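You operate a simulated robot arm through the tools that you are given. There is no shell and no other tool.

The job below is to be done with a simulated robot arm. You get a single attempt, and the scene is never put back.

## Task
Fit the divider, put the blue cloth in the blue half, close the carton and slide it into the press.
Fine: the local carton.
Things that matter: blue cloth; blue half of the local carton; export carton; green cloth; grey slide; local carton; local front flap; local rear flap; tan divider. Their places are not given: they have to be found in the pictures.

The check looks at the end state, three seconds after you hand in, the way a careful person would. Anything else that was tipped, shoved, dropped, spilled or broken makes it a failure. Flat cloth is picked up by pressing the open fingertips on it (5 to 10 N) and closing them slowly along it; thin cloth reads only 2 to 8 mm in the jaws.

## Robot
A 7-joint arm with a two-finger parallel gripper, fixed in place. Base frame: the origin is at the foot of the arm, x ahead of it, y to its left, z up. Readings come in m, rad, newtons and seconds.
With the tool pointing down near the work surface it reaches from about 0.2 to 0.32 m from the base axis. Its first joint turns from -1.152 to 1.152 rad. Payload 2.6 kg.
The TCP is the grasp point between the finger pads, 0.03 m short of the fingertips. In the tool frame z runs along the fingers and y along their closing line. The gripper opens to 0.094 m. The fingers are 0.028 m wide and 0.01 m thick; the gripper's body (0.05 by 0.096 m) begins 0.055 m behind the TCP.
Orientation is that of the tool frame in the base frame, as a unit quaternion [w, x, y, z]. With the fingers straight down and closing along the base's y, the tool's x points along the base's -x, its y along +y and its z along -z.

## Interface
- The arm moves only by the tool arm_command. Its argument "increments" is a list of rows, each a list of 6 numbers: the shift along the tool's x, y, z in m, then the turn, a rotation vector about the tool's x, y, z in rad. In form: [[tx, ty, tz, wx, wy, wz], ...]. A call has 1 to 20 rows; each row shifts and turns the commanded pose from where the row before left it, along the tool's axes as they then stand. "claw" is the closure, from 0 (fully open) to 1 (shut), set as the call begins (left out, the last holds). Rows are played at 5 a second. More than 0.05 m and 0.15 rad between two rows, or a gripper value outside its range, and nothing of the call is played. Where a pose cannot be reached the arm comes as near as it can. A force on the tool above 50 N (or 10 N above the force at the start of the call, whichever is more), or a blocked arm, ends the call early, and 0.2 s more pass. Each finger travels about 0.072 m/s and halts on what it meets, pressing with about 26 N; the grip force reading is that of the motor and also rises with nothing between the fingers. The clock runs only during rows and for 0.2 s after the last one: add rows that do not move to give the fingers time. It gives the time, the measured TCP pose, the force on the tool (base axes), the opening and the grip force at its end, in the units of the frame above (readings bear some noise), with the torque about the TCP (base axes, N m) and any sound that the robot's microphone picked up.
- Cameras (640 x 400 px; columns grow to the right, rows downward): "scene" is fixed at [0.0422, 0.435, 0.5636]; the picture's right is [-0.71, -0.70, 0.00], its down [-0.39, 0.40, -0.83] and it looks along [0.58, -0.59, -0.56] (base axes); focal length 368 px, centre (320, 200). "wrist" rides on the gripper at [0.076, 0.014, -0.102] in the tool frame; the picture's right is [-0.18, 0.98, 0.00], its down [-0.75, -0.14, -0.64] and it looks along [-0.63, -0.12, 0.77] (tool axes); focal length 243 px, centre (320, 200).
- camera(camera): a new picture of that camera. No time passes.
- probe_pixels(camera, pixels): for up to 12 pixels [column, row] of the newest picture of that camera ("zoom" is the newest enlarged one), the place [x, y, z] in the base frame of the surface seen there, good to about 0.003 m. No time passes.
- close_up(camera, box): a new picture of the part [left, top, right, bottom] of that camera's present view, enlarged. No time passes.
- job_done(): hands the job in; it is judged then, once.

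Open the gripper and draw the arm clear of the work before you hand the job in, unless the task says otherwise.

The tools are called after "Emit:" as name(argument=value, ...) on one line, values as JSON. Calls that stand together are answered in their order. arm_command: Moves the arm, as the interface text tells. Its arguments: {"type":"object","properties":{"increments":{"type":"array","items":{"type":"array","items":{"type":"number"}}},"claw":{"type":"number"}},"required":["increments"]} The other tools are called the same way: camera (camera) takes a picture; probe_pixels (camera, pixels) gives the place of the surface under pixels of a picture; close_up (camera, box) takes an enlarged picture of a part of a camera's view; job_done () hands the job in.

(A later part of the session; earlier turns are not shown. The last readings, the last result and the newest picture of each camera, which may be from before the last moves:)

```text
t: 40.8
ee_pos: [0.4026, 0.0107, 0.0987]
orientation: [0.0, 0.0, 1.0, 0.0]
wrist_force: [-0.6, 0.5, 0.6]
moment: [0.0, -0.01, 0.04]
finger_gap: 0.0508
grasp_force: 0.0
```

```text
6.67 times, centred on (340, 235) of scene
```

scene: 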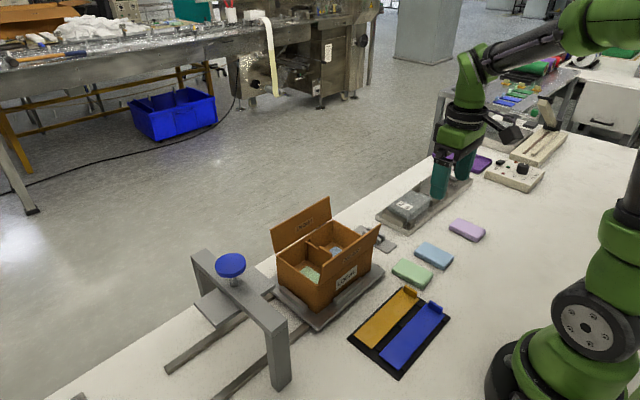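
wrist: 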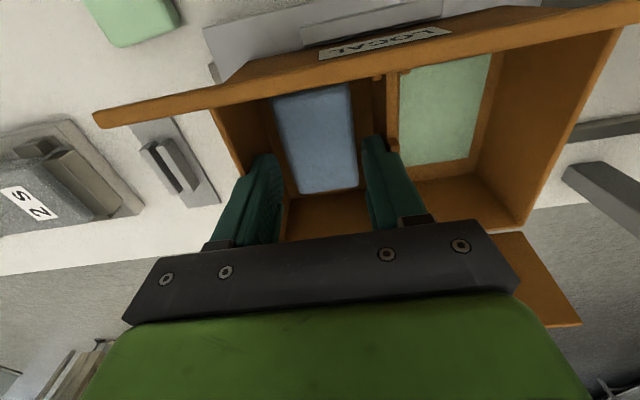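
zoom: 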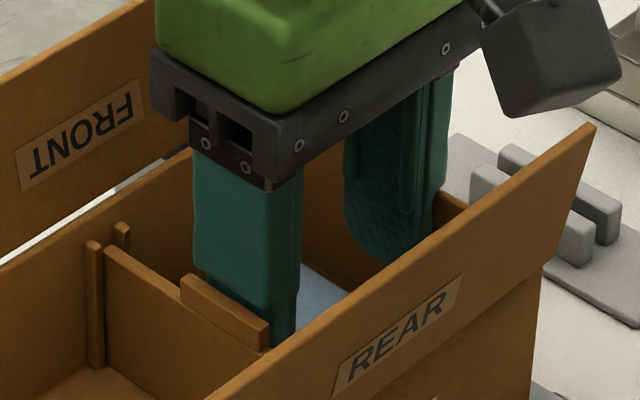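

The pad dropped flat onto the blue half's floor. I lift straight up to z≈0.25 and inspect.

Emit:
arm_command(increments=[[0, 0, -0.01, 0, 0, 0], [0, 0, -0.02, 0, 0, 0], [0, 0, -0.03, 0, 0, 0], [0, 0, -0.03, 0, 0, 0], [0, 0, -0.03, 0, 0, 0], [0, 0, -0.03, 0, 0, 0], [0, 0, 0, 0, 0, 0]], claw=0.46)

Emit:
camera(camera="wrist")

Emit:
close_up(camera="wrist", box=[190, 0, 430, 150])

Emit:
close_up(camera="scene", box=[260, 190, 390, 290])

```text
t: 42.4
ee_pos: [0.4045, 0.0099, 0.2489]
orientation: [-0.001, 0.0, 1.0, 0.001]
wrist_force: [-0.5, 0.1, -0.8]
moment: [-0.02, -0.04, 0.01]
finger_gap: 0.051
grasp_force: 0.1
```

```text
taken
```

wrist: 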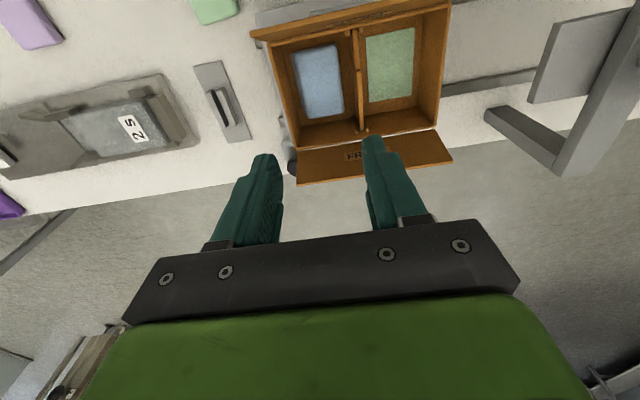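

```text
2.67 times, centred on (310, 75) of wrist
```

zoom: 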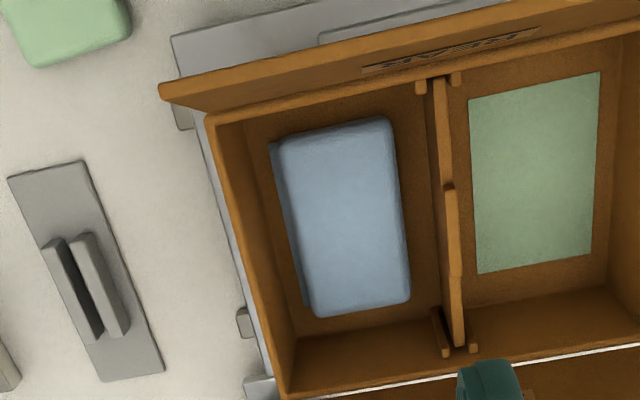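

```text
4.00 times, centred on (325, 240) of scene
```

zoom: 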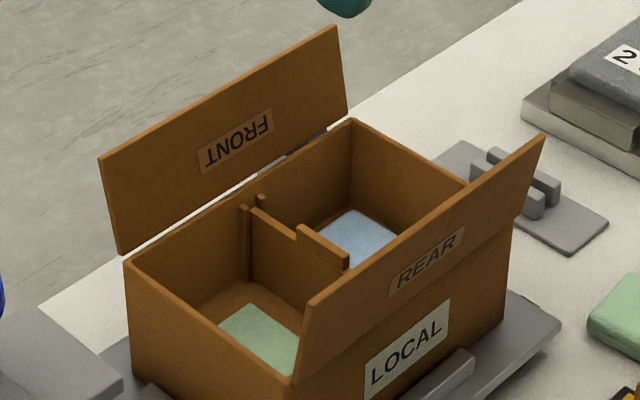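

The blue pad lies flat in the blue half and the divider stands in its slots. Now I go behind the rear flap (top edge x≈0.342, z≈0.146) with fingers moderately open, to push it inward from outside.

Emit:
arm_command(increments=[[0.02, 0.01, 0, 0, 0, 0], [0.02, 0.01, 0, 0, 0, 0], [0.02, 0.01, 0, 0, 0, 0], [0.02, 0.009, 0, 0, 0, 0], [0.02, 0, 0, 0, 0, 0], [0, 0, 0.02, 0, 0, 0], [0, 0, 0.02, 0, 0, 0], [0, 0, 0.02, 0, 0, 0], [0, 0, 0.02, 0, 0, 0], [0, 0, 0.006, 0, 0, 0], [0, 0, 0, 0, 0, 0]], claw=0.46)

Emit:
camera(camera="wrist")

Emit:
close_up(camera="scene", box=[250, 130, 420, 300])

```text
t: 44.8
ee_pos: [0.3033, 0.0493, 0.1617]
orientation: [0.0, 0.0, 1.0, 0.0]
wrist_force: [-1.0, 0.4, -0.3]
moment: [-0.04, 0.02, 0.0]
finger_gap: 0.0509
grasp_force: 0.1
```

```text
taken
```

wrist: 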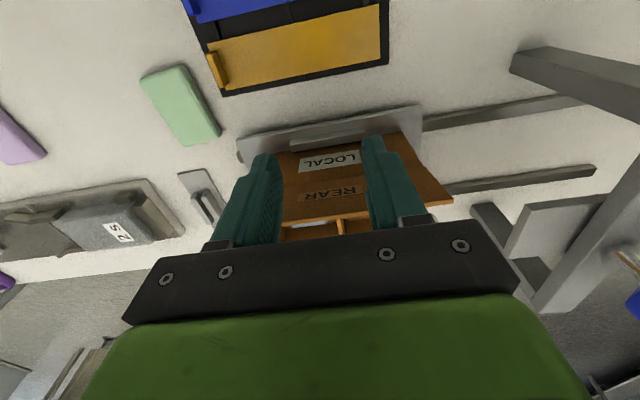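

```text
2.35 times, centred on (335, 215) of scene
```

zoom: 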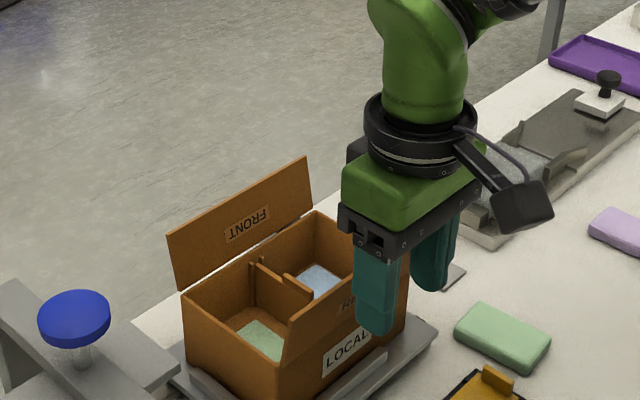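

Fingertips (z≈0.132) are behind the rear flap. I push forward along the flap's arc to about 30° past vertical, watching the force.

Emit:
arm_command(increments=[[-0.01, 0, 0, 0, 0, 0], [-0.01, 0, 0, 0, 0, 0], [-0.005, 0, 0, 0, 0, 0], [-0.005, 0, 0, 0, 0, 0], [-0.005, 0, 0, 0, 0, 0], [-0.005, 0, 0, 0, 0, 0], [-0.005, 0, 0.001, 0, 0, 0], [-0.005, 0, 0.002, 0, 0, 0], [0, 0, 0, 0, 0, 0]], claw=0.46)

Emit:
close_up(camera="scene", box=[250, 130, 420, 300])

Emit:
camera(camera="wrist")

```text
t: 46.8
ee_pos: [0.3533, 0.0493, 0.1583]
orientation: [0.0, 0.0, 1.0, 0.0]
wrist_force: [-1.3, 0.3, -0.3]
moment: [-0.01, -0.02, 0.03]
finger_gap: 0.0508
grasp_force: 0.0
```

```text
2.35 times, centred on (335, 215) of scene
```

zoom: 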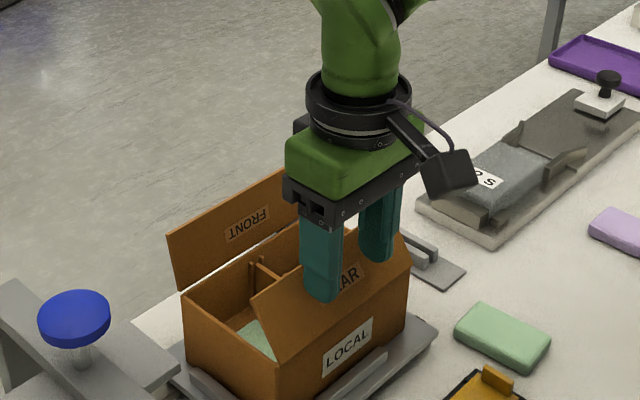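

```text
taken
```

wrist: 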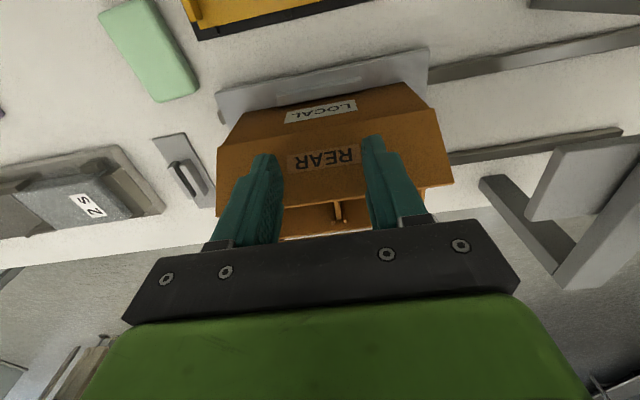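

The rear flap folds in with only ~1.3 N. I continue along the arc, moving forward and down.

Emit:
arm_command(increments=[[-0.005, 0, 0.003, 0, 0, 0], [-0.005, 0, 0.004, 0, 0, 0], [-0.004, 0, 0.004, 0, 0, 0], [-0.003, 0, 0.004, 0, 0, 0], [-0.002, 0, 0.004, 0, 0, 0], [-0.002, 0, 0.004, 0, 0, 0], [0, 0, 0, 0, 0, 0]], claw=0.46)

Emit:
close_up(camera="scene", box=[250, 130, 420, 300])

```text
t: 48.4
ee_pos: [0.3742, 0.0508, 0.1354]
orientation: [0.0, 0.001, 1.0, 0.0]
wrist_force: [0.1, 0.3, 1.2]
moment: [-0.01, 0.01, 0.01]
finger_gap: 0.0508
grasp_force: 0.0
```

```text
2.35 times, centred on (335, 215) of scene
```

zoom: 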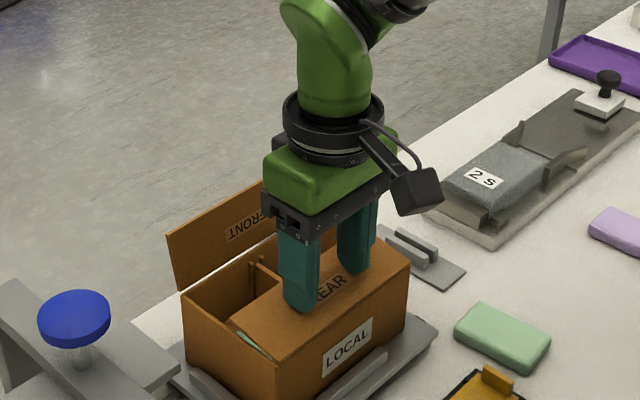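

The rear flap is nearly flat. I press it down in small steps until it meets the rim.

Emit:
arm_command(increments=[[-0.001, 0, 0.002, 0, 0, 0], [0, 0, 0.002, 0, 0, 0], [0, 0, 0.002, 0, 0, 0], [0, 0, 0.001, 0, 0, 0], [0, 0, 0, 0, 0, 0]], claw=0.46)

Emit:
close_up(camera="scene", box=[260, 180, 380, 290])

```text
t: 49.6
ee_pos: [0.3761, 0.0499, 0.1294]
orientation: [0.001, 0.001, 1.0, 0.0]
wrist_force: [-6.8, -0.3, 16.5]
moment: [-0.09, 0.31, -0.05]
finger_gap: 0.0509
grasp_force: 0.1
```

```text
3.64 times, centred on (320, 235) of scene
```

zoom: 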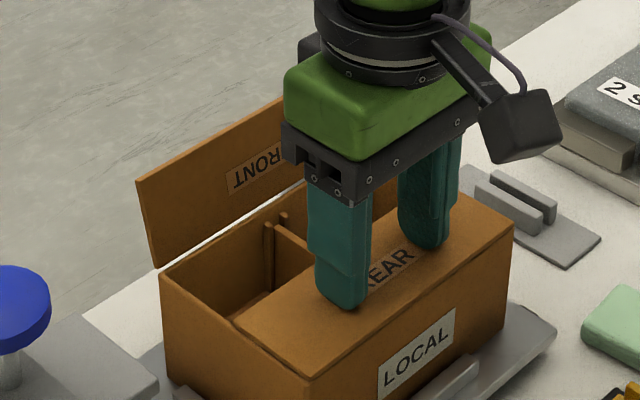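

The force rose to 16.5 N, so the flap meets a stop. I back off upward and see whether it stays closed.

Emit:
arm_command(increments=[[0, 0, -0.003, 0, 0, 0], [0, 0, -0.005, 0, 0, 0], [0, 0, -0.02, 0, 0, 0], [0, 0, -0.03, 0, 0, 0], [0, 0, -0.03, 0, 0, 0], [0, 0, 0, 0, 0, 0]], claw=0.46)

Emit:
close_up(camera="scene", box=[260, 180, 380, 290])

Emit:
camera(camera="wrist")

```text
t: 51.0
ee_pos: [0.3764, 0.0491, 0.2157]
orientation: [0.0, 0.0, 1.0, 0.0]
wrist_force: [0.6, 0.8, 1.2]
moment: [-0.01, 0.02, -0.02]
finger_gap: 0.0508
grasp_force: 0.0
```

```text
3.64 times, centred on (320, 235) of scene
```

zoom: 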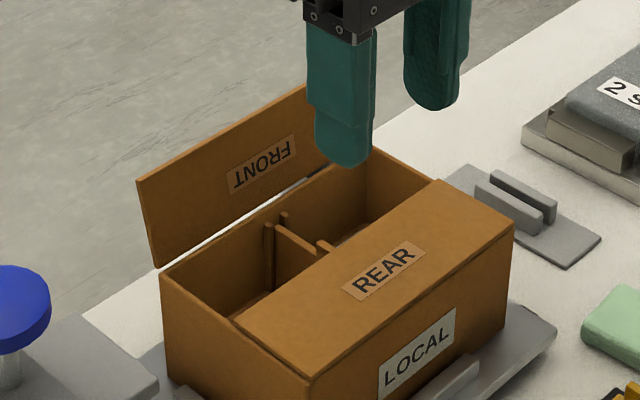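

```text
taken
```

wrist: 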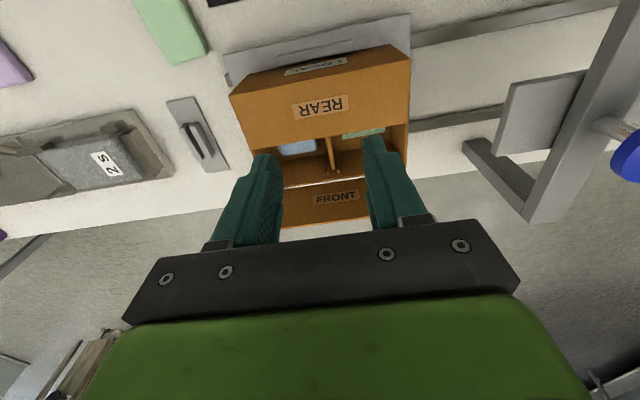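

The rear flap stays closed. I probe its surface height and the divider tab next to it.

Emit:
close_up(camera="scene", box=[260, 190, 390, 290])

Emit:
probe_pixels(camera="zoom", pixels=[[240, 330], [415, 200], [480, 230], [340, 310], [350, 255], [430, 270], [300, 360], [300, 237], [255, 205], [420, 185], [500, 225], [325, 250]])

```text
4.00 times, centred on (325, 240) of scene
```

zoom: 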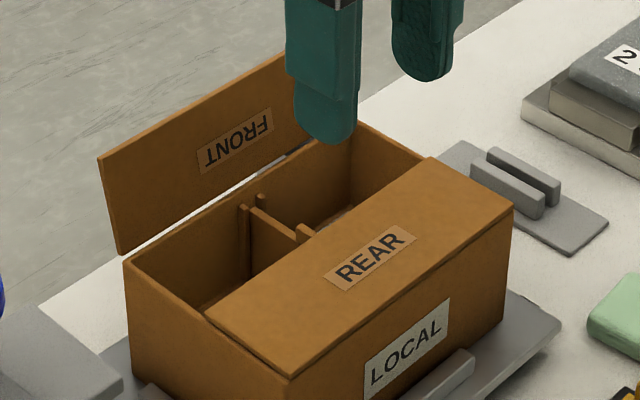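

```text
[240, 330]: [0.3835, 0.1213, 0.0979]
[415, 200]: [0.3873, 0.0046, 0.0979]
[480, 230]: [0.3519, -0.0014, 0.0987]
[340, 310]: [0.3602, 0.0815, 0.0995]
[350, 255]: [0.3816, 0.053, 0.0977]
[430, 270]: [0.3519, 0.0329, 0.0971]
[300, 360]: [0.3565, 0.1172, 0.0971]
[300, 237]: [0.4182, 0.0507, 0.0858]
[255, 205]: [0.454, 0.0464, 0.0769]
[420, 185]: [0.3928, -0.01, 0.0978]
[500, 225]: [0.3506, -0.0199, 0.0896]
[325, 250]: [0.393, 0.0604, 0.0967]
```

The rear flap lies flat at z≈0.0975. Now I raise and move out beyond the front flap to x≈0.50 to test reach there.

Emit:
arm_command(increments=[[0, 0, -0.025, 0, 0, 0], [-0.02, 0, 0, 0, 0, 0], [-0.02, 0, 0, 0, 0, 0], [-0.02, 0, 0, 0, 0, 0], [-0.02, 0, 0, 0, 0, 0], [-0.02, 0, 0, 0, 0, 0], [-0.02, 0, 0, 0, 0, 0], [-0.004, 0, 0, 0, 0, 0], [0, 0, 0, 0, 0, 0]], claw=0.46)

Emit:
camera(camera="scene")

Emit:
camera(camera="wrist")

```text
t: 53.0
ee_pos: [0.4991, 0.0486, 0.2408]
orientation: [0.0, 0.0, 1.0, 0.0]
wrist_force: [0.3, 0.2, -0.1]
moment: [0.04, -0.02, 0.0]
finger_gap: 0.0511
grasp_force: 0.1
```

```text
taken
```

scene: 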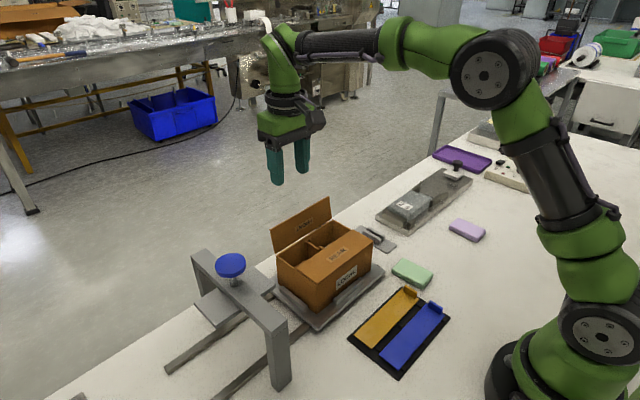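

```text
taken
```

wrist: 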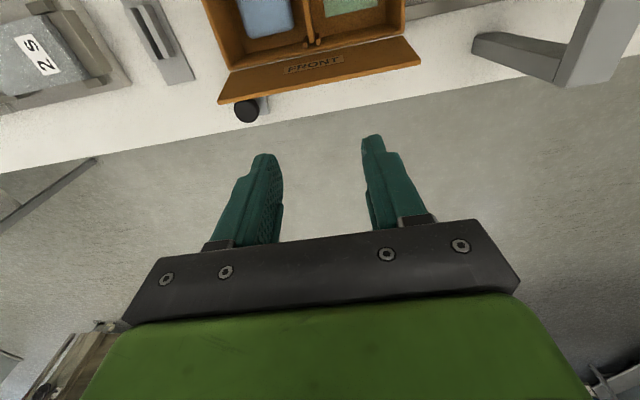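

Reach is fine at x≈0.499. I lower so the fingertips are at z≈0.136 outside the front flap (top edge x≈0.470, z≈0.144).

Emit:
arm_command(increments=[[0, 0, 0.02, 0, 0, 0], [0, 0, 0.02, 0, 0, 0], [0, 0, 0.02, 0, 0, 0], [0, 0, 0.014, 0, 0, 0], [0, 0, 0, 0, 0, 0]], claw=0.46)

Emit:
camera(camera="wrist")

Emit:
close_up(camera="scene", box=[240, 130, 380, 290])

```text
t: 54.2
ee_pos: [0.4993, 0.049, 0.1671]
orientation: [0.0, -0.001, 1.0, 0.0]
wrist_force: [0.1, -0.2, 0.2]
moment: [-0.01, -0.01, 0.01]
finger_gap: 0.0508
grasp_force: 0.0
```

```text
taken
```

wrist: 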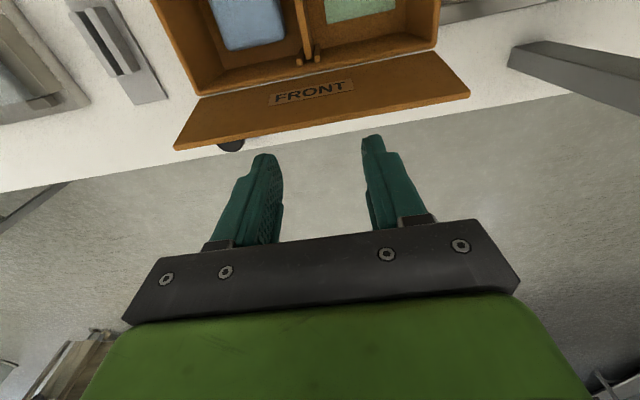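

```text
2.50 times, centred on (310, 210) of scene
```

zoom: 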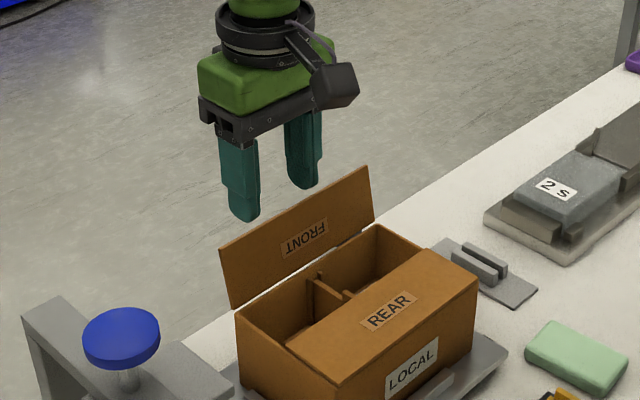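

The fingers hang just outside the front flap. I lower 6 mm more for overlap and push toward −x along the flap's arc to about 30° past vertical.

Emit:
arm_command(increments=[[0, 0, 0.006, 0, 0, 0], [0.008, 0, 0, 0, 0, 0], [0.006, 0, 0, 0, 0, 0], [0.006, 0, 0, 0, 0, 0], [0.005, 0, 0, 0, 0, 0], [0.005, 0, 0, 0, 0, 0], [0.005, 0, 0, 0, 0, 0], [0.005, 0, 0, 0, 0, 0], [0.005, 0, 0.001, 0, 0, 0], [0, 0, 0, 0, 0, 0]], claw=0.46)

Emit:
close_up(camera="scene", box=[240, 130, 380, 290])

```text
t: 56.4
ee_pos: [0.4549, 0.0492, 0.1603]
orientation: [0.0, 0.0, 1.0, 0.0]
wrist_force: [-0.1, -0.5, 0.8]
moment: [-0.03, 0.02, 0.01]
finger_gap: 0.0508
grasp_force: 0.1
```

```text
2.50 times, centred on (310, 210) of scene
```

zoom: 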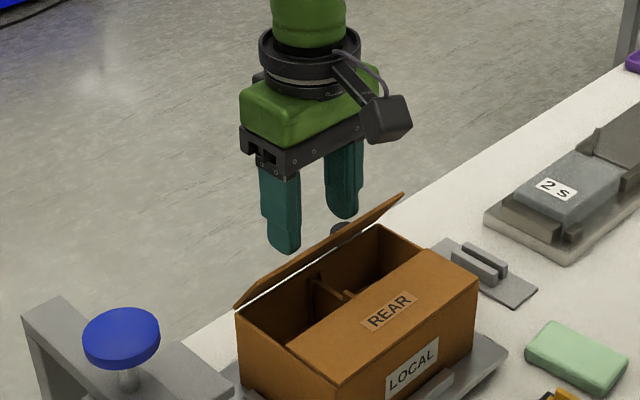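

The front flap is folding inward, with almost no force. I continue along the arc and down.

Emit:
arm_command(increments=[[0.005, 0, 0.003, 0, 0, 0], [0.005, 0, 0.004, 0, 0, 0], [0.004, 0, 0.004, 0, 0, 0], [0.003, 0, 0.004, 0, 0, 0], [0.002, 0, 0.004, 0, 0, 0], [0.002, 0, 0.004, 0, 0, 0], [0, 0, 0.003, 0, 0, 0], [0, 0, 0, 0, 0, 0]], claw=0.46)

Emit:
close_up(camera="scene", box=[240, 130, 380, 290])

```text
t: 58.2
ee_pos: [0.4333, 0.0487, 0.1335]
orientation: [0.0, 0.0, 1.0, -0.001]
wrist_force: [-0.1, -1.0, 0.4]
moment: [0.01, 0.03, 0.01]
finger_gap: 0.0511
grasp_force: 0.1
```

```text
2.50 times, centred on (310, 210) of scene
```

zoom: 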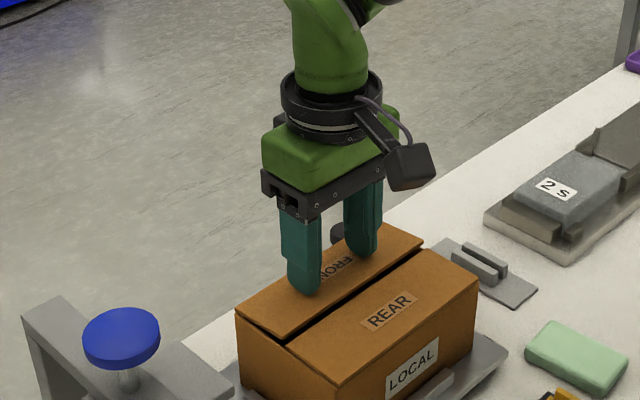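

The front flap is almost flat. I press in 1–2 mm steps until it meets the rim gently.

Emit:
arm_command(increments=[[0, 0, 0.002, 0, 0, 0], [0, 0, 0.001, 0, 0, 0], [0, 0, 0.001, 0, 0, 0], [0, 0, 0, 0, 0, 0]], claw=0.46)

Emit:
close_up(camera="scene", box=[260, 190, 390, 290])

```text
t: 59.2
ee_pos: [0.4337, 0.0496, 0.1295]
orientation: [-0.001, 0.0, 1.0, 0.0]
wrist_force: [-0.4, -0.5, 0.4]
moment: [-0.02, 0.0, 0.0]
finger_gap: 0.0505
grasp_force: 0.0
```

```text
4.00 times, centred on (325, 240) of scene
```

zoom: 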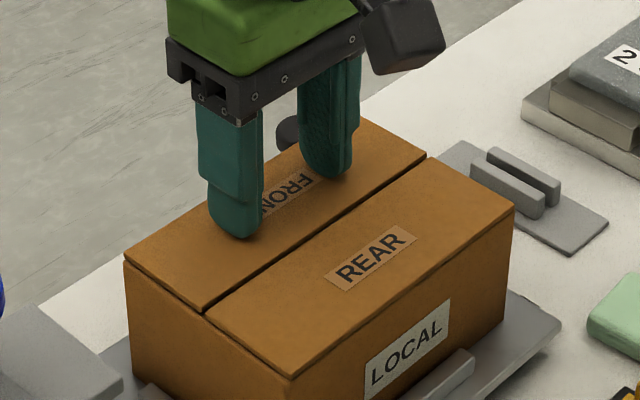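

Both flaps appear flush. I press a bit more to confirm contact, then lift off.

Emit:
arm_command(increments=[[0, 0, 0.001, 0, 0, 0], [0, 0, 0.001, 0, 0, 0], [0, 0, 0, 0, 0, 0]], claw=0.46)

Emit:
arm_command(increments=[[0, 0, -0.005, 0, 0, 0], [0, 0, -0.02, 0, 0, 0], [0, 0, -0.03, 0, 0, 0], [0, 0, -0.03, 0, 0, 0], [0, 0, 0, 0, 0, 0]], claw=0.46)

Emit:
camera(camera="scene")

Emit:
close_up(camera="scene", box=[260, 190, 390, 290])

Emit:
probe_pixels(camera="zoom", pixels=[[200, 295], [410, 165], [300, 170], [170, 250], [240, 330], [415, 190], [350, 210], [230, 300], [360, 130], [300, 270], [480, 220], [310, 360]])

Emit:
camera(camera="wrist")

```text
t: 60.0
ee_pos: [0.4337, 0.0491, 0.1278]
orientation: [0.001, 0.001, 1.0, 0.0]
wrist_force: [-4.7, -1.1, 15.2]
moment: [-0.02, 0.09, -0.08]
finger_gap: 0.0508
grasp_force: 0.0
```

```text
t: 61.2
ee_pos: [0.4337, 0.0487, 0.2131]
orientation: [0.001, 0.001, 1.0, 0.0]
wrist_force: [0.0, 0.1, 0.1]
moment: [-0.03, -0.03, 0.0]
finger_gap: 0.0508
grasp_force: 0.0
```

```text
taken
```

scene: 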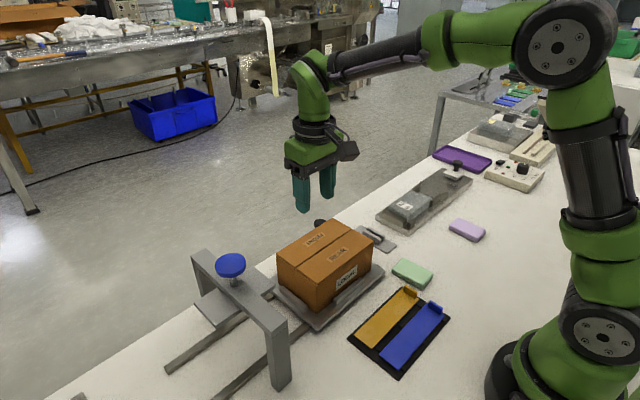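

```text
4.00 times, centred on (325, 240) of scene
```

zoom: 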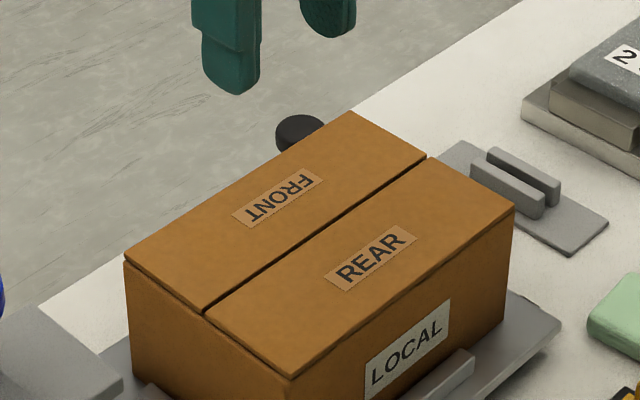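

```text
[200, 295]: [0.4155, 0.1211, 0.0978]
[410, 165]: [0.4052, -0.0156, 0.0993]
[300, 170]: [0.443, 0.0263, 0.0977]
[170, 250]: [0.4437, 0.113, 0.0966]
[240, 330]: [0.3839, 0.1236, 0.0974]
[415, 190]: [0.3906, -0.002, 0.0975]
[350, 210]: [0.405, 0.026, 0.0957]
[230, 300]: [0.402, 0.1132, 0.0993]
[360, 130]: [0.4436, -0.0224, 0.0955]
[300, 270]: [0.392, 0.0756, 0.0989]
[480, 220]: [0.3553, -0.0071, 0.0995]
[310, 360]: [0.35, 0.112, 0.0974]
```

```text
taken
```

wrist: 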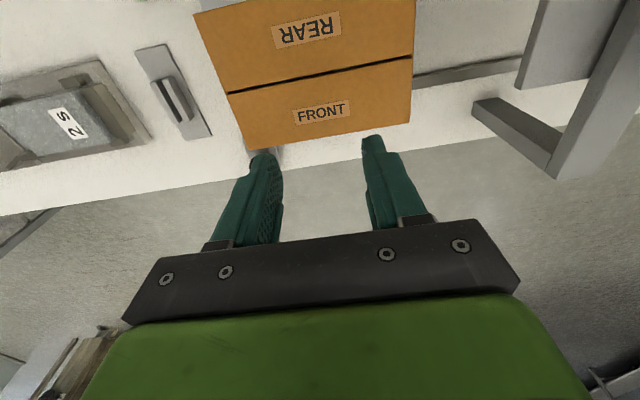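

Both flaps are closed flat at z≈0.0975. Now I examine the press, rails and the slide with its black knob for pushing.

Emit:
close_up(camera="scene", box=[150, 230, 330, 400])

Emit:
probe_pixels(camera="zoom", pixels=[[200, 130], [310, 60], [370, 200], [300, 230], [120, 340], [440, 230], [440, 260], [470, 380], [400, 350], [230, 165], [250, 85], [490, 130]])

```text
2.35 times, centred on (240, 315) of scene
```

zoom: 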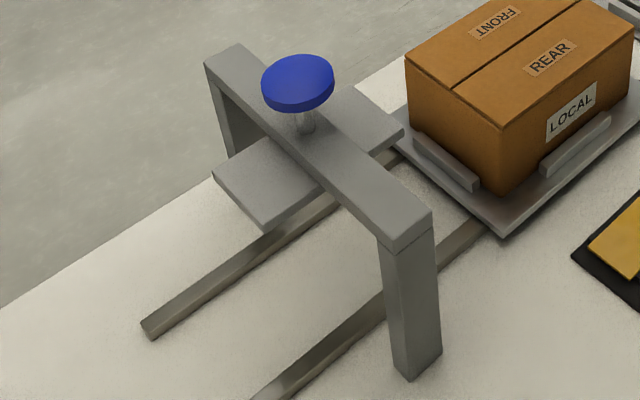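

```text
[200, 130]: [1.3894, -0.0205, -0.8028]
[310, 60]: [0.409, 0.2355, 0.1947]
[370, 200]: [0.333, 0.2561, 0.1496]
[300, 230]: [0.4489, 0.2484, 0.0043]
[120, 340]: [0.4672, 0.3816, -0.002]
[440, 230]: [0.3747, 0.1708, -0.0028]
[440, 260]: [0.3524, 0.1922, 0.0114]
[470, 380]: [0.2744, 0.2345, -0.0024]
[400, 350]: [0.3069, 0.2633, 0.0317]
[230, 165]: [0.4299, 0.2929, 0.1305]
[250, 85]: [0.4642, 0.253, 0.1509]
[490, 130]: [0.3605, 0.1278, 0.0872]
```

I probe the press plate corners and undersides, and the rail and slide edges, in the same zoom.

Emit:
probe_pixels(camera="zoom", pixels=[[218, 178], [262, 222], [398, 128], [350, 90], [240, 205], [240, 212], [265, 228], [395, 140], [370, 150], [295, 210], [225, 130], [415, 365]])

Emit:
probe_pixels(camera="zoom", pixels=[[500, 235], [440, 165], [400, 120], [580, 145], [490, 215], [145, 325], [260, 395], [380, 205], [300, 215], [330, 300], [610, 100], [455, 190]])

Emit:
close_up(camera="wrist", box=[200, 60, 640, 200])

```text
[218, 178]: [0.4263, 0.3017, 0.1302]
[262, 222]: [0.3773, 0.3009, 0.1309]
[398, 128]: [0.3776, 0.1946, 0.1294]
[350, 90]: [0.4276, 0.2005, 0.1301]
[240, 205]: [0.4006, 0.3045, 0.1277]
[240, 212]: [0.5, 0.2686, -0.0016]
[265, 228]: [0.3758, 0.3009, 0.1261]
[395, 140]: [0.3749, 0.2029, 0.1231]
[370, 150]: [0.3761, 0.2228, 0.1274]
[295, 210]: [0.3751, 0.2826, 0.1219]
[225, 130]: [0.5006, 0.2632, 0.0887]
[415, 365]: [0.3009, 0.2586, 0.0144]
```

```text
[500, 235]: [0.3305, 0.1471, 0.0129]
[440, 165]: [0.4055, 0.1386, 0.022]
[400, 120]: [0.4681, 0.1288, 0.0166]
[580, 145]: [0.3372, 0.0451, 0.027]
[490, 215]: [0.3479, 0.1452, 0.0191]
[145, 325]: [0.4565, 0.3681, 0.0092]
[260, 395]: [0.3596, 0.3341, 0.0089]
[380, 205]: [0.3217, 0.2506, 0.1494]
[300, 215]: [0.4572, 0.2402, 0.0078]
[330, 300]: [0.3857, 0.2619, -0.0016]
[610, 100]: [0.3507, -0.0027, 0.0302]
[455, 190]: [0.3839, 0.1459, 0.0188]
```

```text
1.45 times, centred on (420, 130) of wrist
```

zoom: 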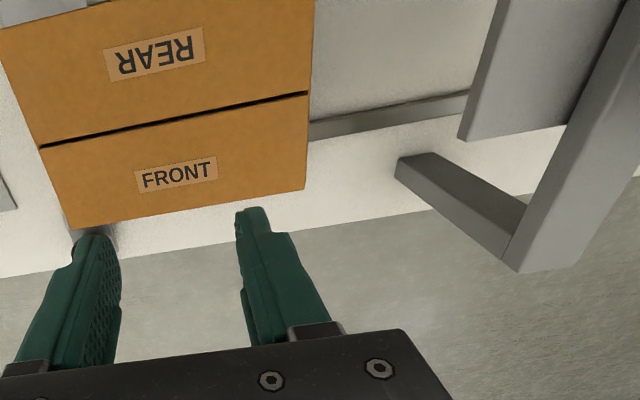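

The press plate bottom is z≈0.12 (carton top 0.0975), spanning y 0.195–0.303, so the carton must slide about +0.2 m in y. I move to look closely at the slide's black knob near (0.507, −0.046).

Emit:
arm_command(increments=[[0, -0.02, -0.01, 0, 0, 0], [0, -0.025, 0, 0, 0, 0], [0, -0.025, 0, 0, 0, 0], [0, -0.025, 0, 0, 0, 0], [0, 0, 0, 0, 0, 0]], claw=0.0)

Emit:
camera(camera="wrist")

Emit:
close_up(camera="wrist", box=[240, 60, 420, 180])

```text
t: 62.4
ee_pos: [0.4332, -0.0457, 0.2223]
orientation: [0.0, 0.0, 1.0, 0.0]
wrist_force: [-0.2, 0.5, 0.2]
moment: [-0.02, -0.01, 0.02]
finger_gap: 0.0941
grasp_force: 0.2
```

```text
taken
```

wrist: 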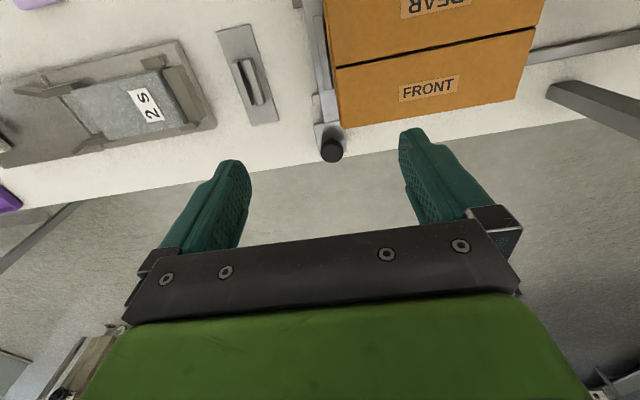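

```text
3.33 times, centred on (330, 120) of wrist
```

zoom: 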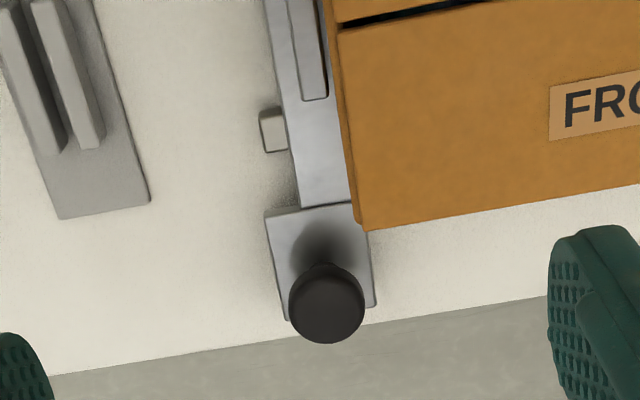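

The knob stands on a bracket at the slide's −y/+x corner, and there are small stop blocks behind the slide at zoom (273,130). I probe these.

Emit:
probe_pixels(camera="zoom", pixels=[[326, 300], [300, 300], [355, 300], [326, 335], [326, 275], [273, 130], [265, 145], [285, 120], [280, 220], [365, 290], [275, 215], [313, 60]])

Emit:
close_up(camera="scene", box=[300, 190, 380, 260])

Emit:
probe_pixels(camera="zoom", pixels=[[150, 230], [190, 200], [170, 190], [200, 230], [180, 260], [130, 220]])

```text
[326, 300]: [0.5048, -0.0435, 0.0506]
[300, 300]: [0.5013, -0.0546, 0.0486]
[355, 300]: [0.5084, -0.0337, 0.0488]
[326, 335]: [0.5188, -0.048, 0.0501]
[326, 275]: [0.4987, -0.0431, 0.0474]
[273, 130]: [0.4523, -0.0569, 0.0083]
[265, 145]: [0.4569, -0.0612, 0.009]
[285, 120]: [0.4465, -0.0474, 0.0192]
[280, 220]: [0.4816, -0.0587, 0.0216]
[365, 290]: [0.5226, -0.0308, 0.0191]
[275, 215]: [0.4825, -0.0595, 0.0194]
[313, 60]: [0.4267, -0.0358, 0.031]
```

```text
5.71 times, centred on (340, 225) of scene
```

zoom: 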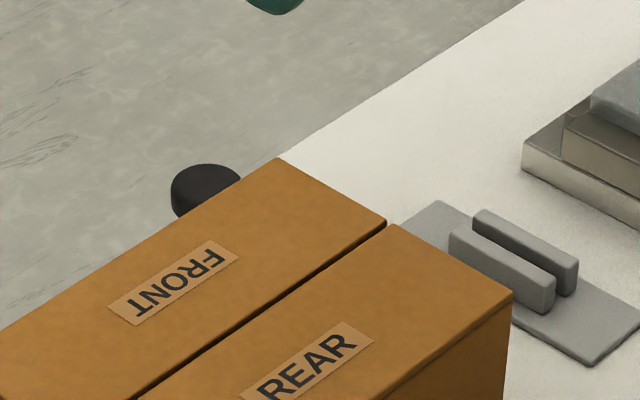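

```text
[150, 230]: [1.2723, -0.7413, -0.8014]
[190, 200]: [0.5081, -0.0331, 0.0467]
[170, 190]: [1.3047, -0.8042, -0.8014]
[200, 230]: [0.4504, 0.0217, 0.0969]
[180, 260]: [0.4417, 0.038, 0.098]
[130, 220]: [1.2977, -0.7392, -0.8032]
```

The knob head is centred at about (0.508, −0.045), top z≈0.050, radius ≈0.011, on a bracket at z≈0.02. I move above it with a ~60 mm gap and come down to z≈0.10.

Emit:
arm_command(increments=[[-0.025, 0, 0, 0, 0, 0], [-0.025, 0, 0, 0, 0, 0], [-0.024, 0, 0, 0, 0, 0], [0, 0, 0.02, 0, 0, 0], [0, 0, 0.02, 0, 0, 0], [0, 0, 0.02, 0, 0, 0], [0, 0, 0.02, 0, 0, 0], [0, 0, 0.02, 0, 0, 0], [0, 0, 0.02, 0, 0, 0], [0, 0, 0, 0, 0, 0]], claw=0.36)

Emit:
camera(camera="wrist")

Emit:
camera(camera="scene")

```text
t: 64.6
ee_pos: [0.5076, -0.0462, 0.1029]
orientation: [0.0, 0.0, 1.0, 0.0]
wrist_force: [0.0, 0.6, -0.8]
moment: [-0.01, -0.02, -0.03]
finger_gap: 0.0601
grasp_force: 0.0
```

```text
taken
```

wrist: 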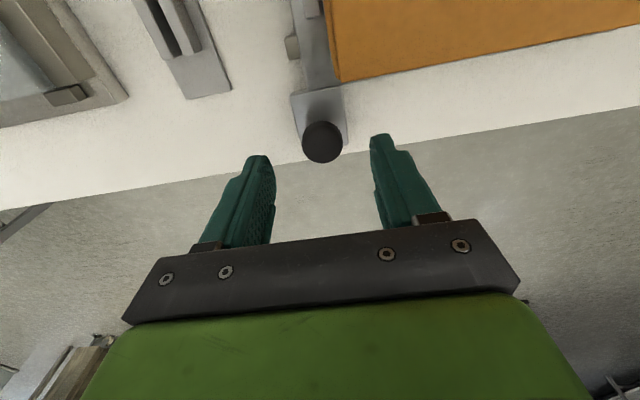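

```text
taken
```

scene: 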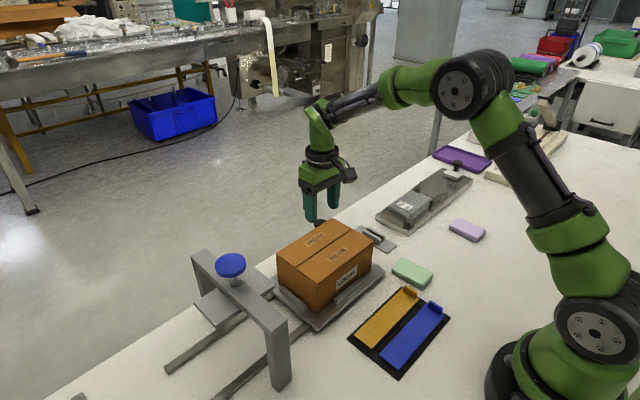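

Reach is fine. The knob at wrist (322,142) sits between the fingers; I descend to z≈0.058 with fingertips ~8 mm above the bracket.

Emit:
arm_command(increments=[[0, 0, 0.012, 0, 0, 0], [0, 0, 0.012, 0, 0, 0], [0, 0, 0.012, 0, 0, 0], [0, 0, 0.008, 0, 0, 0], [0, 0, 0, 0, 0, 0]], claw=0.36)

Emit:
camera(camera="wrist")

Emit:
close_up(camera="scene", box=[280, 140, 400, 260])

```text
t: 65.8
ee_pos: [0.5071, -0.0456, 0.0591]
orientation: [0.0, -0.001, 1.0, 0.0]
wrist_force: [-0.3, -0.3, -0.3]
moment: [0.03, -0.01, -0.01]
finger_gap: 0.0602
grasp_force: 0.0
```

```text
taken
```

wrist: 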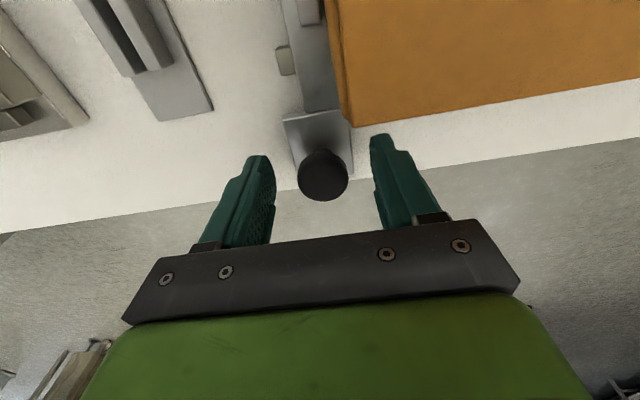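

```text
3.33 times, centred on (340, 200) of scene
```

zoom: 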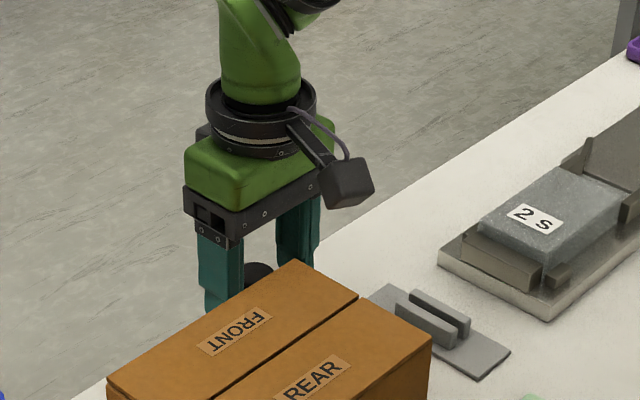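

The knob is centred between the fingers. I close on it.

Emit:
arm_command(increments=[[0, 0, 0, 0, 0, 0], [0, 0, 0, 0, 0, 0], [0, 0, 0, 0, 0, 0], [0, 0, 0, 0, 0, 0]], claw=1.0)

Emit:
camera(camera="wrist")

```text
t: 66.8
ee_pos: [0.5072, -0.0453, 0.0599]
orientation: [0.0, 0.001, 1.0, 0.001]
wrist_force: [0.6, 3.9, -2.2]
moment: [0.11, -0.04, -0.02]
finger_gap: 0.0293
grasp_force: 45.0
```

```text
taken
```

wrist: 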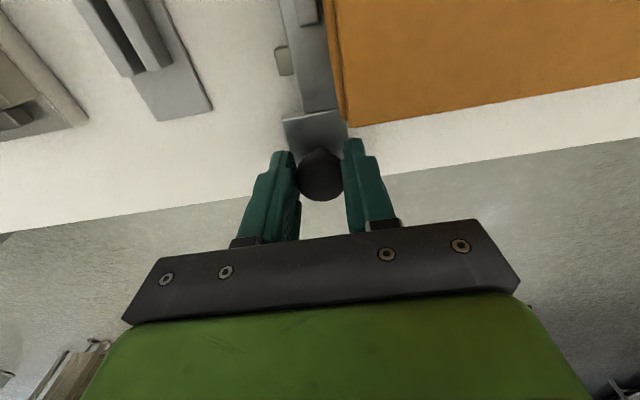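

The knob is gripped at 29 mm. I start sliding in +y by 2 cm slowly and watch the force and the flaps.

Emit:
arm_command(increments=[[0, 0.003, 0, 0, 0, 0], [0, 0.004, 0, 0, 0, 0], [0, 0.005, 0, 0, 0, 0], [0, 0.008, 0, 0, 0, 0], [0, 0, 0, 0, 0, 0]], claw=1.0)

Emit:
camera(camera="scene")

Emit:
close_up(camera="scene", box=[200, 190, 400, 340])

```text
t: 68.0
ee_pos: [0.5067, -0.0256, 0.0589]
orientation: [0.0, 0.0, 1.0, 0.0]
wrist_force: [7.4, -0.3, -6.2]
moment: [-0.09, 0.38, -0.15]
finger_gap: 0.0294
grasp_force: 44.8
```

```text
taken
```

scene: 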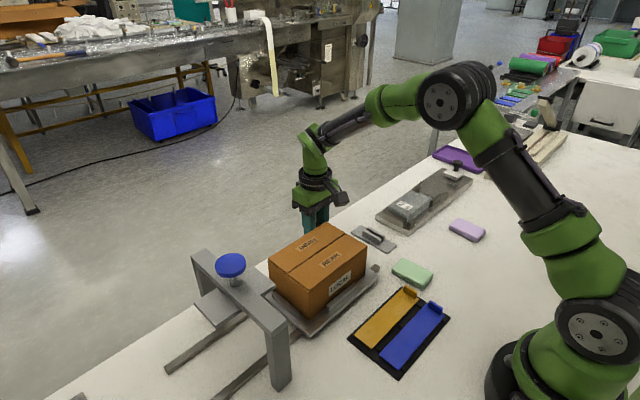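

```text
2.67 times, centred on (300, 265) of scene
```

zoom: 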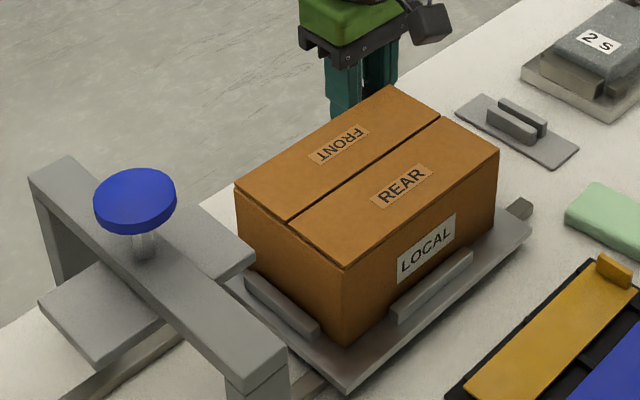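

The slide and closed carton moved together smoothly. I continue +0.09 m and check the approach to the press.

Emit:
arm_command(increments=[[0, 0.008, 0, 0, 0, 0], [0, 0.01, 0, 0, 0, 0], [0, 0.01, 0, 0, 0, 0], [0, 0.01, 0, 0, 0, 0], [0, 0.01, 0, 0, 0, 0], [0, 0.01, 0, 0, 0, 0], [0, 0.01, 0, 0, 0, 0], [0, 0.01, 0, 0, 0, 0], [0, 0.008, 0, 0, 0, 0], [0, 0.004, 0, 0, 0, 0], [0, 0, 0, 0, 0, 0]], claw=1.0)

Emit:
close_up(camera="scene", box=[160, 170, 400, 360])

Emit:
camera(camera="wrist")

```text
t: 70.4
ee_pos: [0.5078, 0.0646, 0.0592]
orientation: [0.0, -0.001, 1.0, 0.0]
wrist_force: [9.4, 0.0, -17.1]
moment: [-0.13, -0.99, 0.12]
finger_gap: 0.0295
grasp_force: 44.8
```

```text
2.11 times, centred on (280, 265) of scene
```

zoom: 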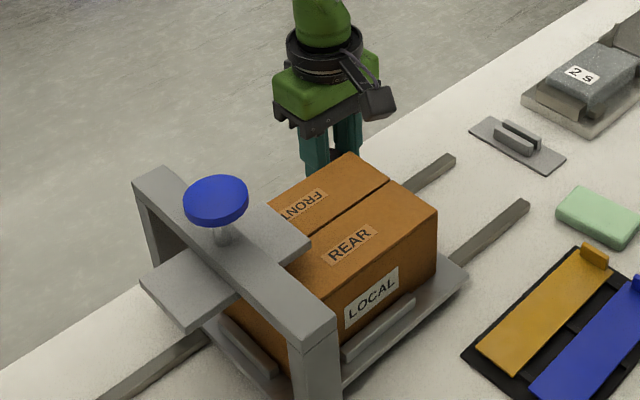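

```text
taken
```

wrist: 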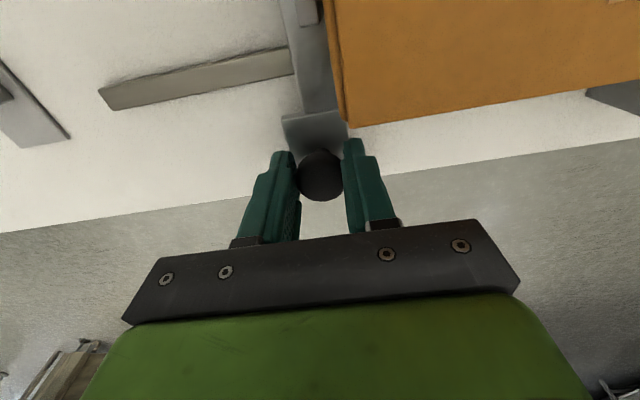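

The carton front is entering under the press plate; constraint forces on the grip grew (−17 N in z). I ease the grip to ~38 mm so the −y finger pushes the knob freely, and check the forces.

Emit:
arm_command(increments=[[0, 0, 0, 0, 0, 0], [0, 0, 0, 0, 0, 0], [0, 0, 0, 0, 0, 0]], claw=0.62)

Emit:
close_up(camera="scene", box=[200, 200, 340, 330])

Emit:
close_up(camera="wrist", box=[230, 90, 420, 220])

```text
t: 71.2
ee_pos: [0.5069, 0.0636, 0.0593]
orientation: [-0.001, 0.0, 1.0, 0.0]
wrist_force: [0.1, 0.4, 0.2]
moment: [-0.02, -0.03, 0.0]
finger_gap: 0.0357
grasp_force: 0.1
```

```text
3.08 times, centred on (270, 265) of scene
```

zoom: 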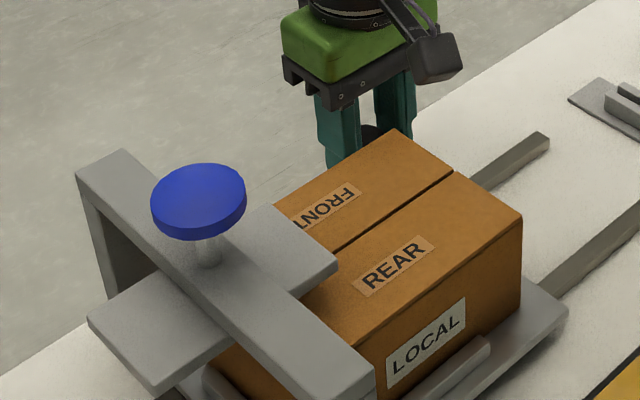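

```text
3.08 times, centred on (325, 155) of wrist
```

zoom: 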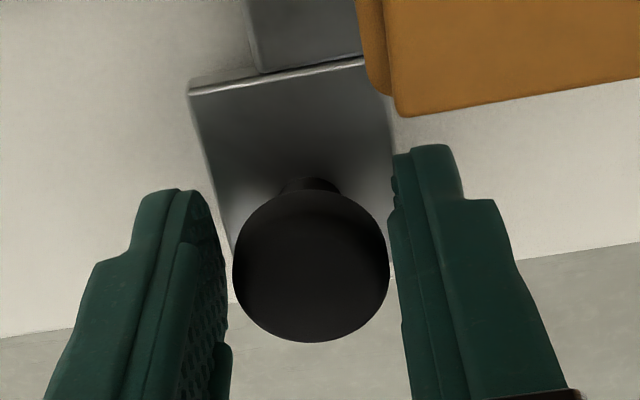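

Forces are zero and nothing moved back. I push on another 6 cm with the loose grip.

Emit:
arm_command(increments=[[0, 0.004, 0, 0, 0, 0], [0, 0.006, 0, 0, 0, 0], [0, 0.01, 0, 0, 0, 0], [0, 0.01, 0, 0, 0, 0], [0, 0.01, 0, 0, 0, 0], [0, 0.01, 0, 0, 0, 0], [0, 0.008, 0, 0, 0, 0], [0, 0.004, 0, 0, 0, 0], [0, 0, 0, 0, 0, 0]], claw=0.62)

Emit:
close_up(camera="scene", box=[160, 170, 400, 360])

Emit:
camera(camera="wrist")

```text
t: 73.2
ee_pos: [0.5073, 0.1259, 0.0597]
orientation: [0.0, 0.0, 1.0, 0.0]
wrist_force: [0.0, -0.8, -0.1]
moment: [0.0, 0.01, 0.01]
finger_gap: 0.0359
grasp_force: 0.1
```

```text
2.11 times, centred on (280, 265) of scene
```

zoom: 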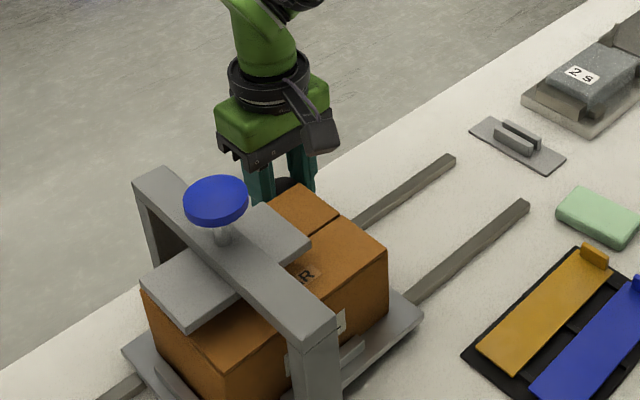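

```text
taken
```

wrist: 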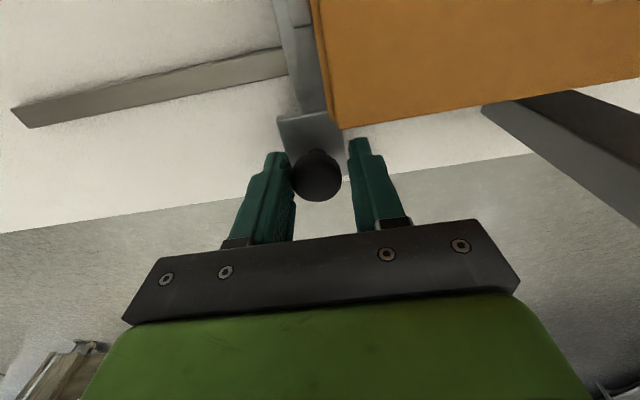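

The carton is sliding under the plate without resistance (travel ≈0.168 m). I push the remaining ~3 cm in small steps, watching for an end stop.

Emit:
arm_command(increments=[[0, 0.005, 0, 0, 0, 0], [0, 0.005, 0, 0, 0, 0], [0, 0.005, 0, 0, 0, 0], [0, 0.005, 0, 0, 0, 0], [0, 0.004, 0, 0, 0, 0], [0, 0.003, 0, 0, 0, 0], [0, 0, 0, 0, 0, 0]], claw=0.62)

Emit:
camera(camera="scene")

Emit:
close_up(camera="scene", box=[140, 190, 360, 380])

Emit:
camera(camera="wrist")

```text
t: 74.8
ee_pos: [0.508, 0.1529, 0.06]
orientation: [0.0, -0.001, 1.0, 0.0]
wrist_force: [0.7, -1.0, 0.2]
moment: [-0.02, 0.01, 0.0]
finger_gap: 0.0362
grasp_force: 0.3
```

```text
taken
```

scene: 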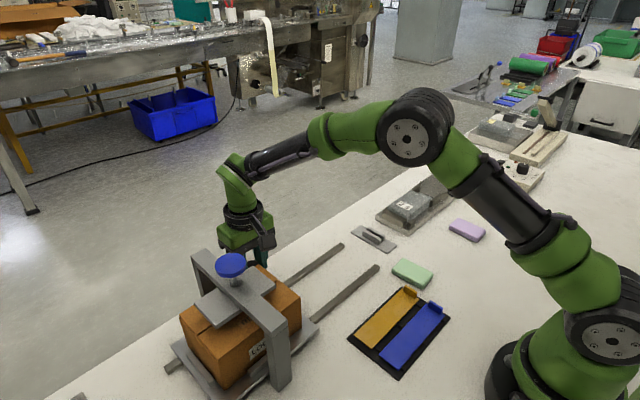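

```text
2.11 times, centred on (250, 285) of scene
```

zoom: 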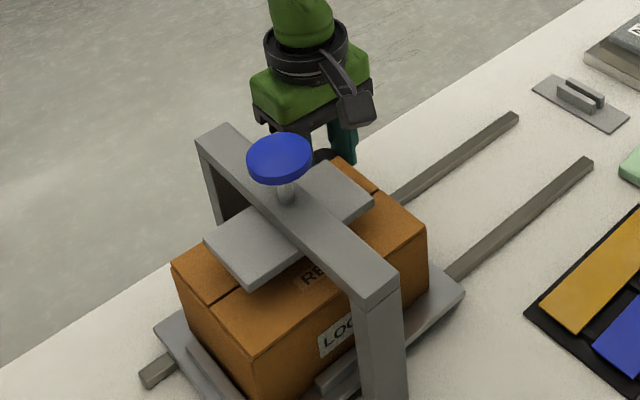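

```text
taken
```

wrist: 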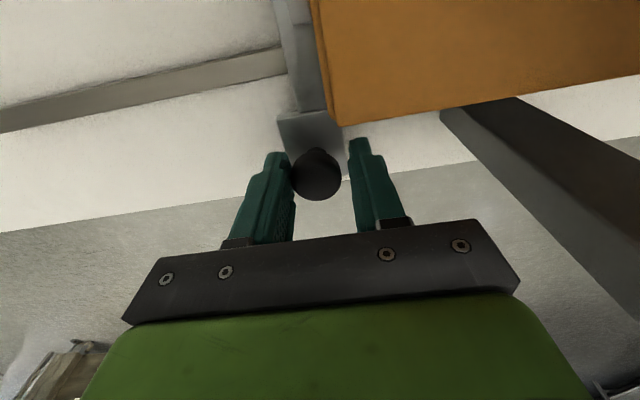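

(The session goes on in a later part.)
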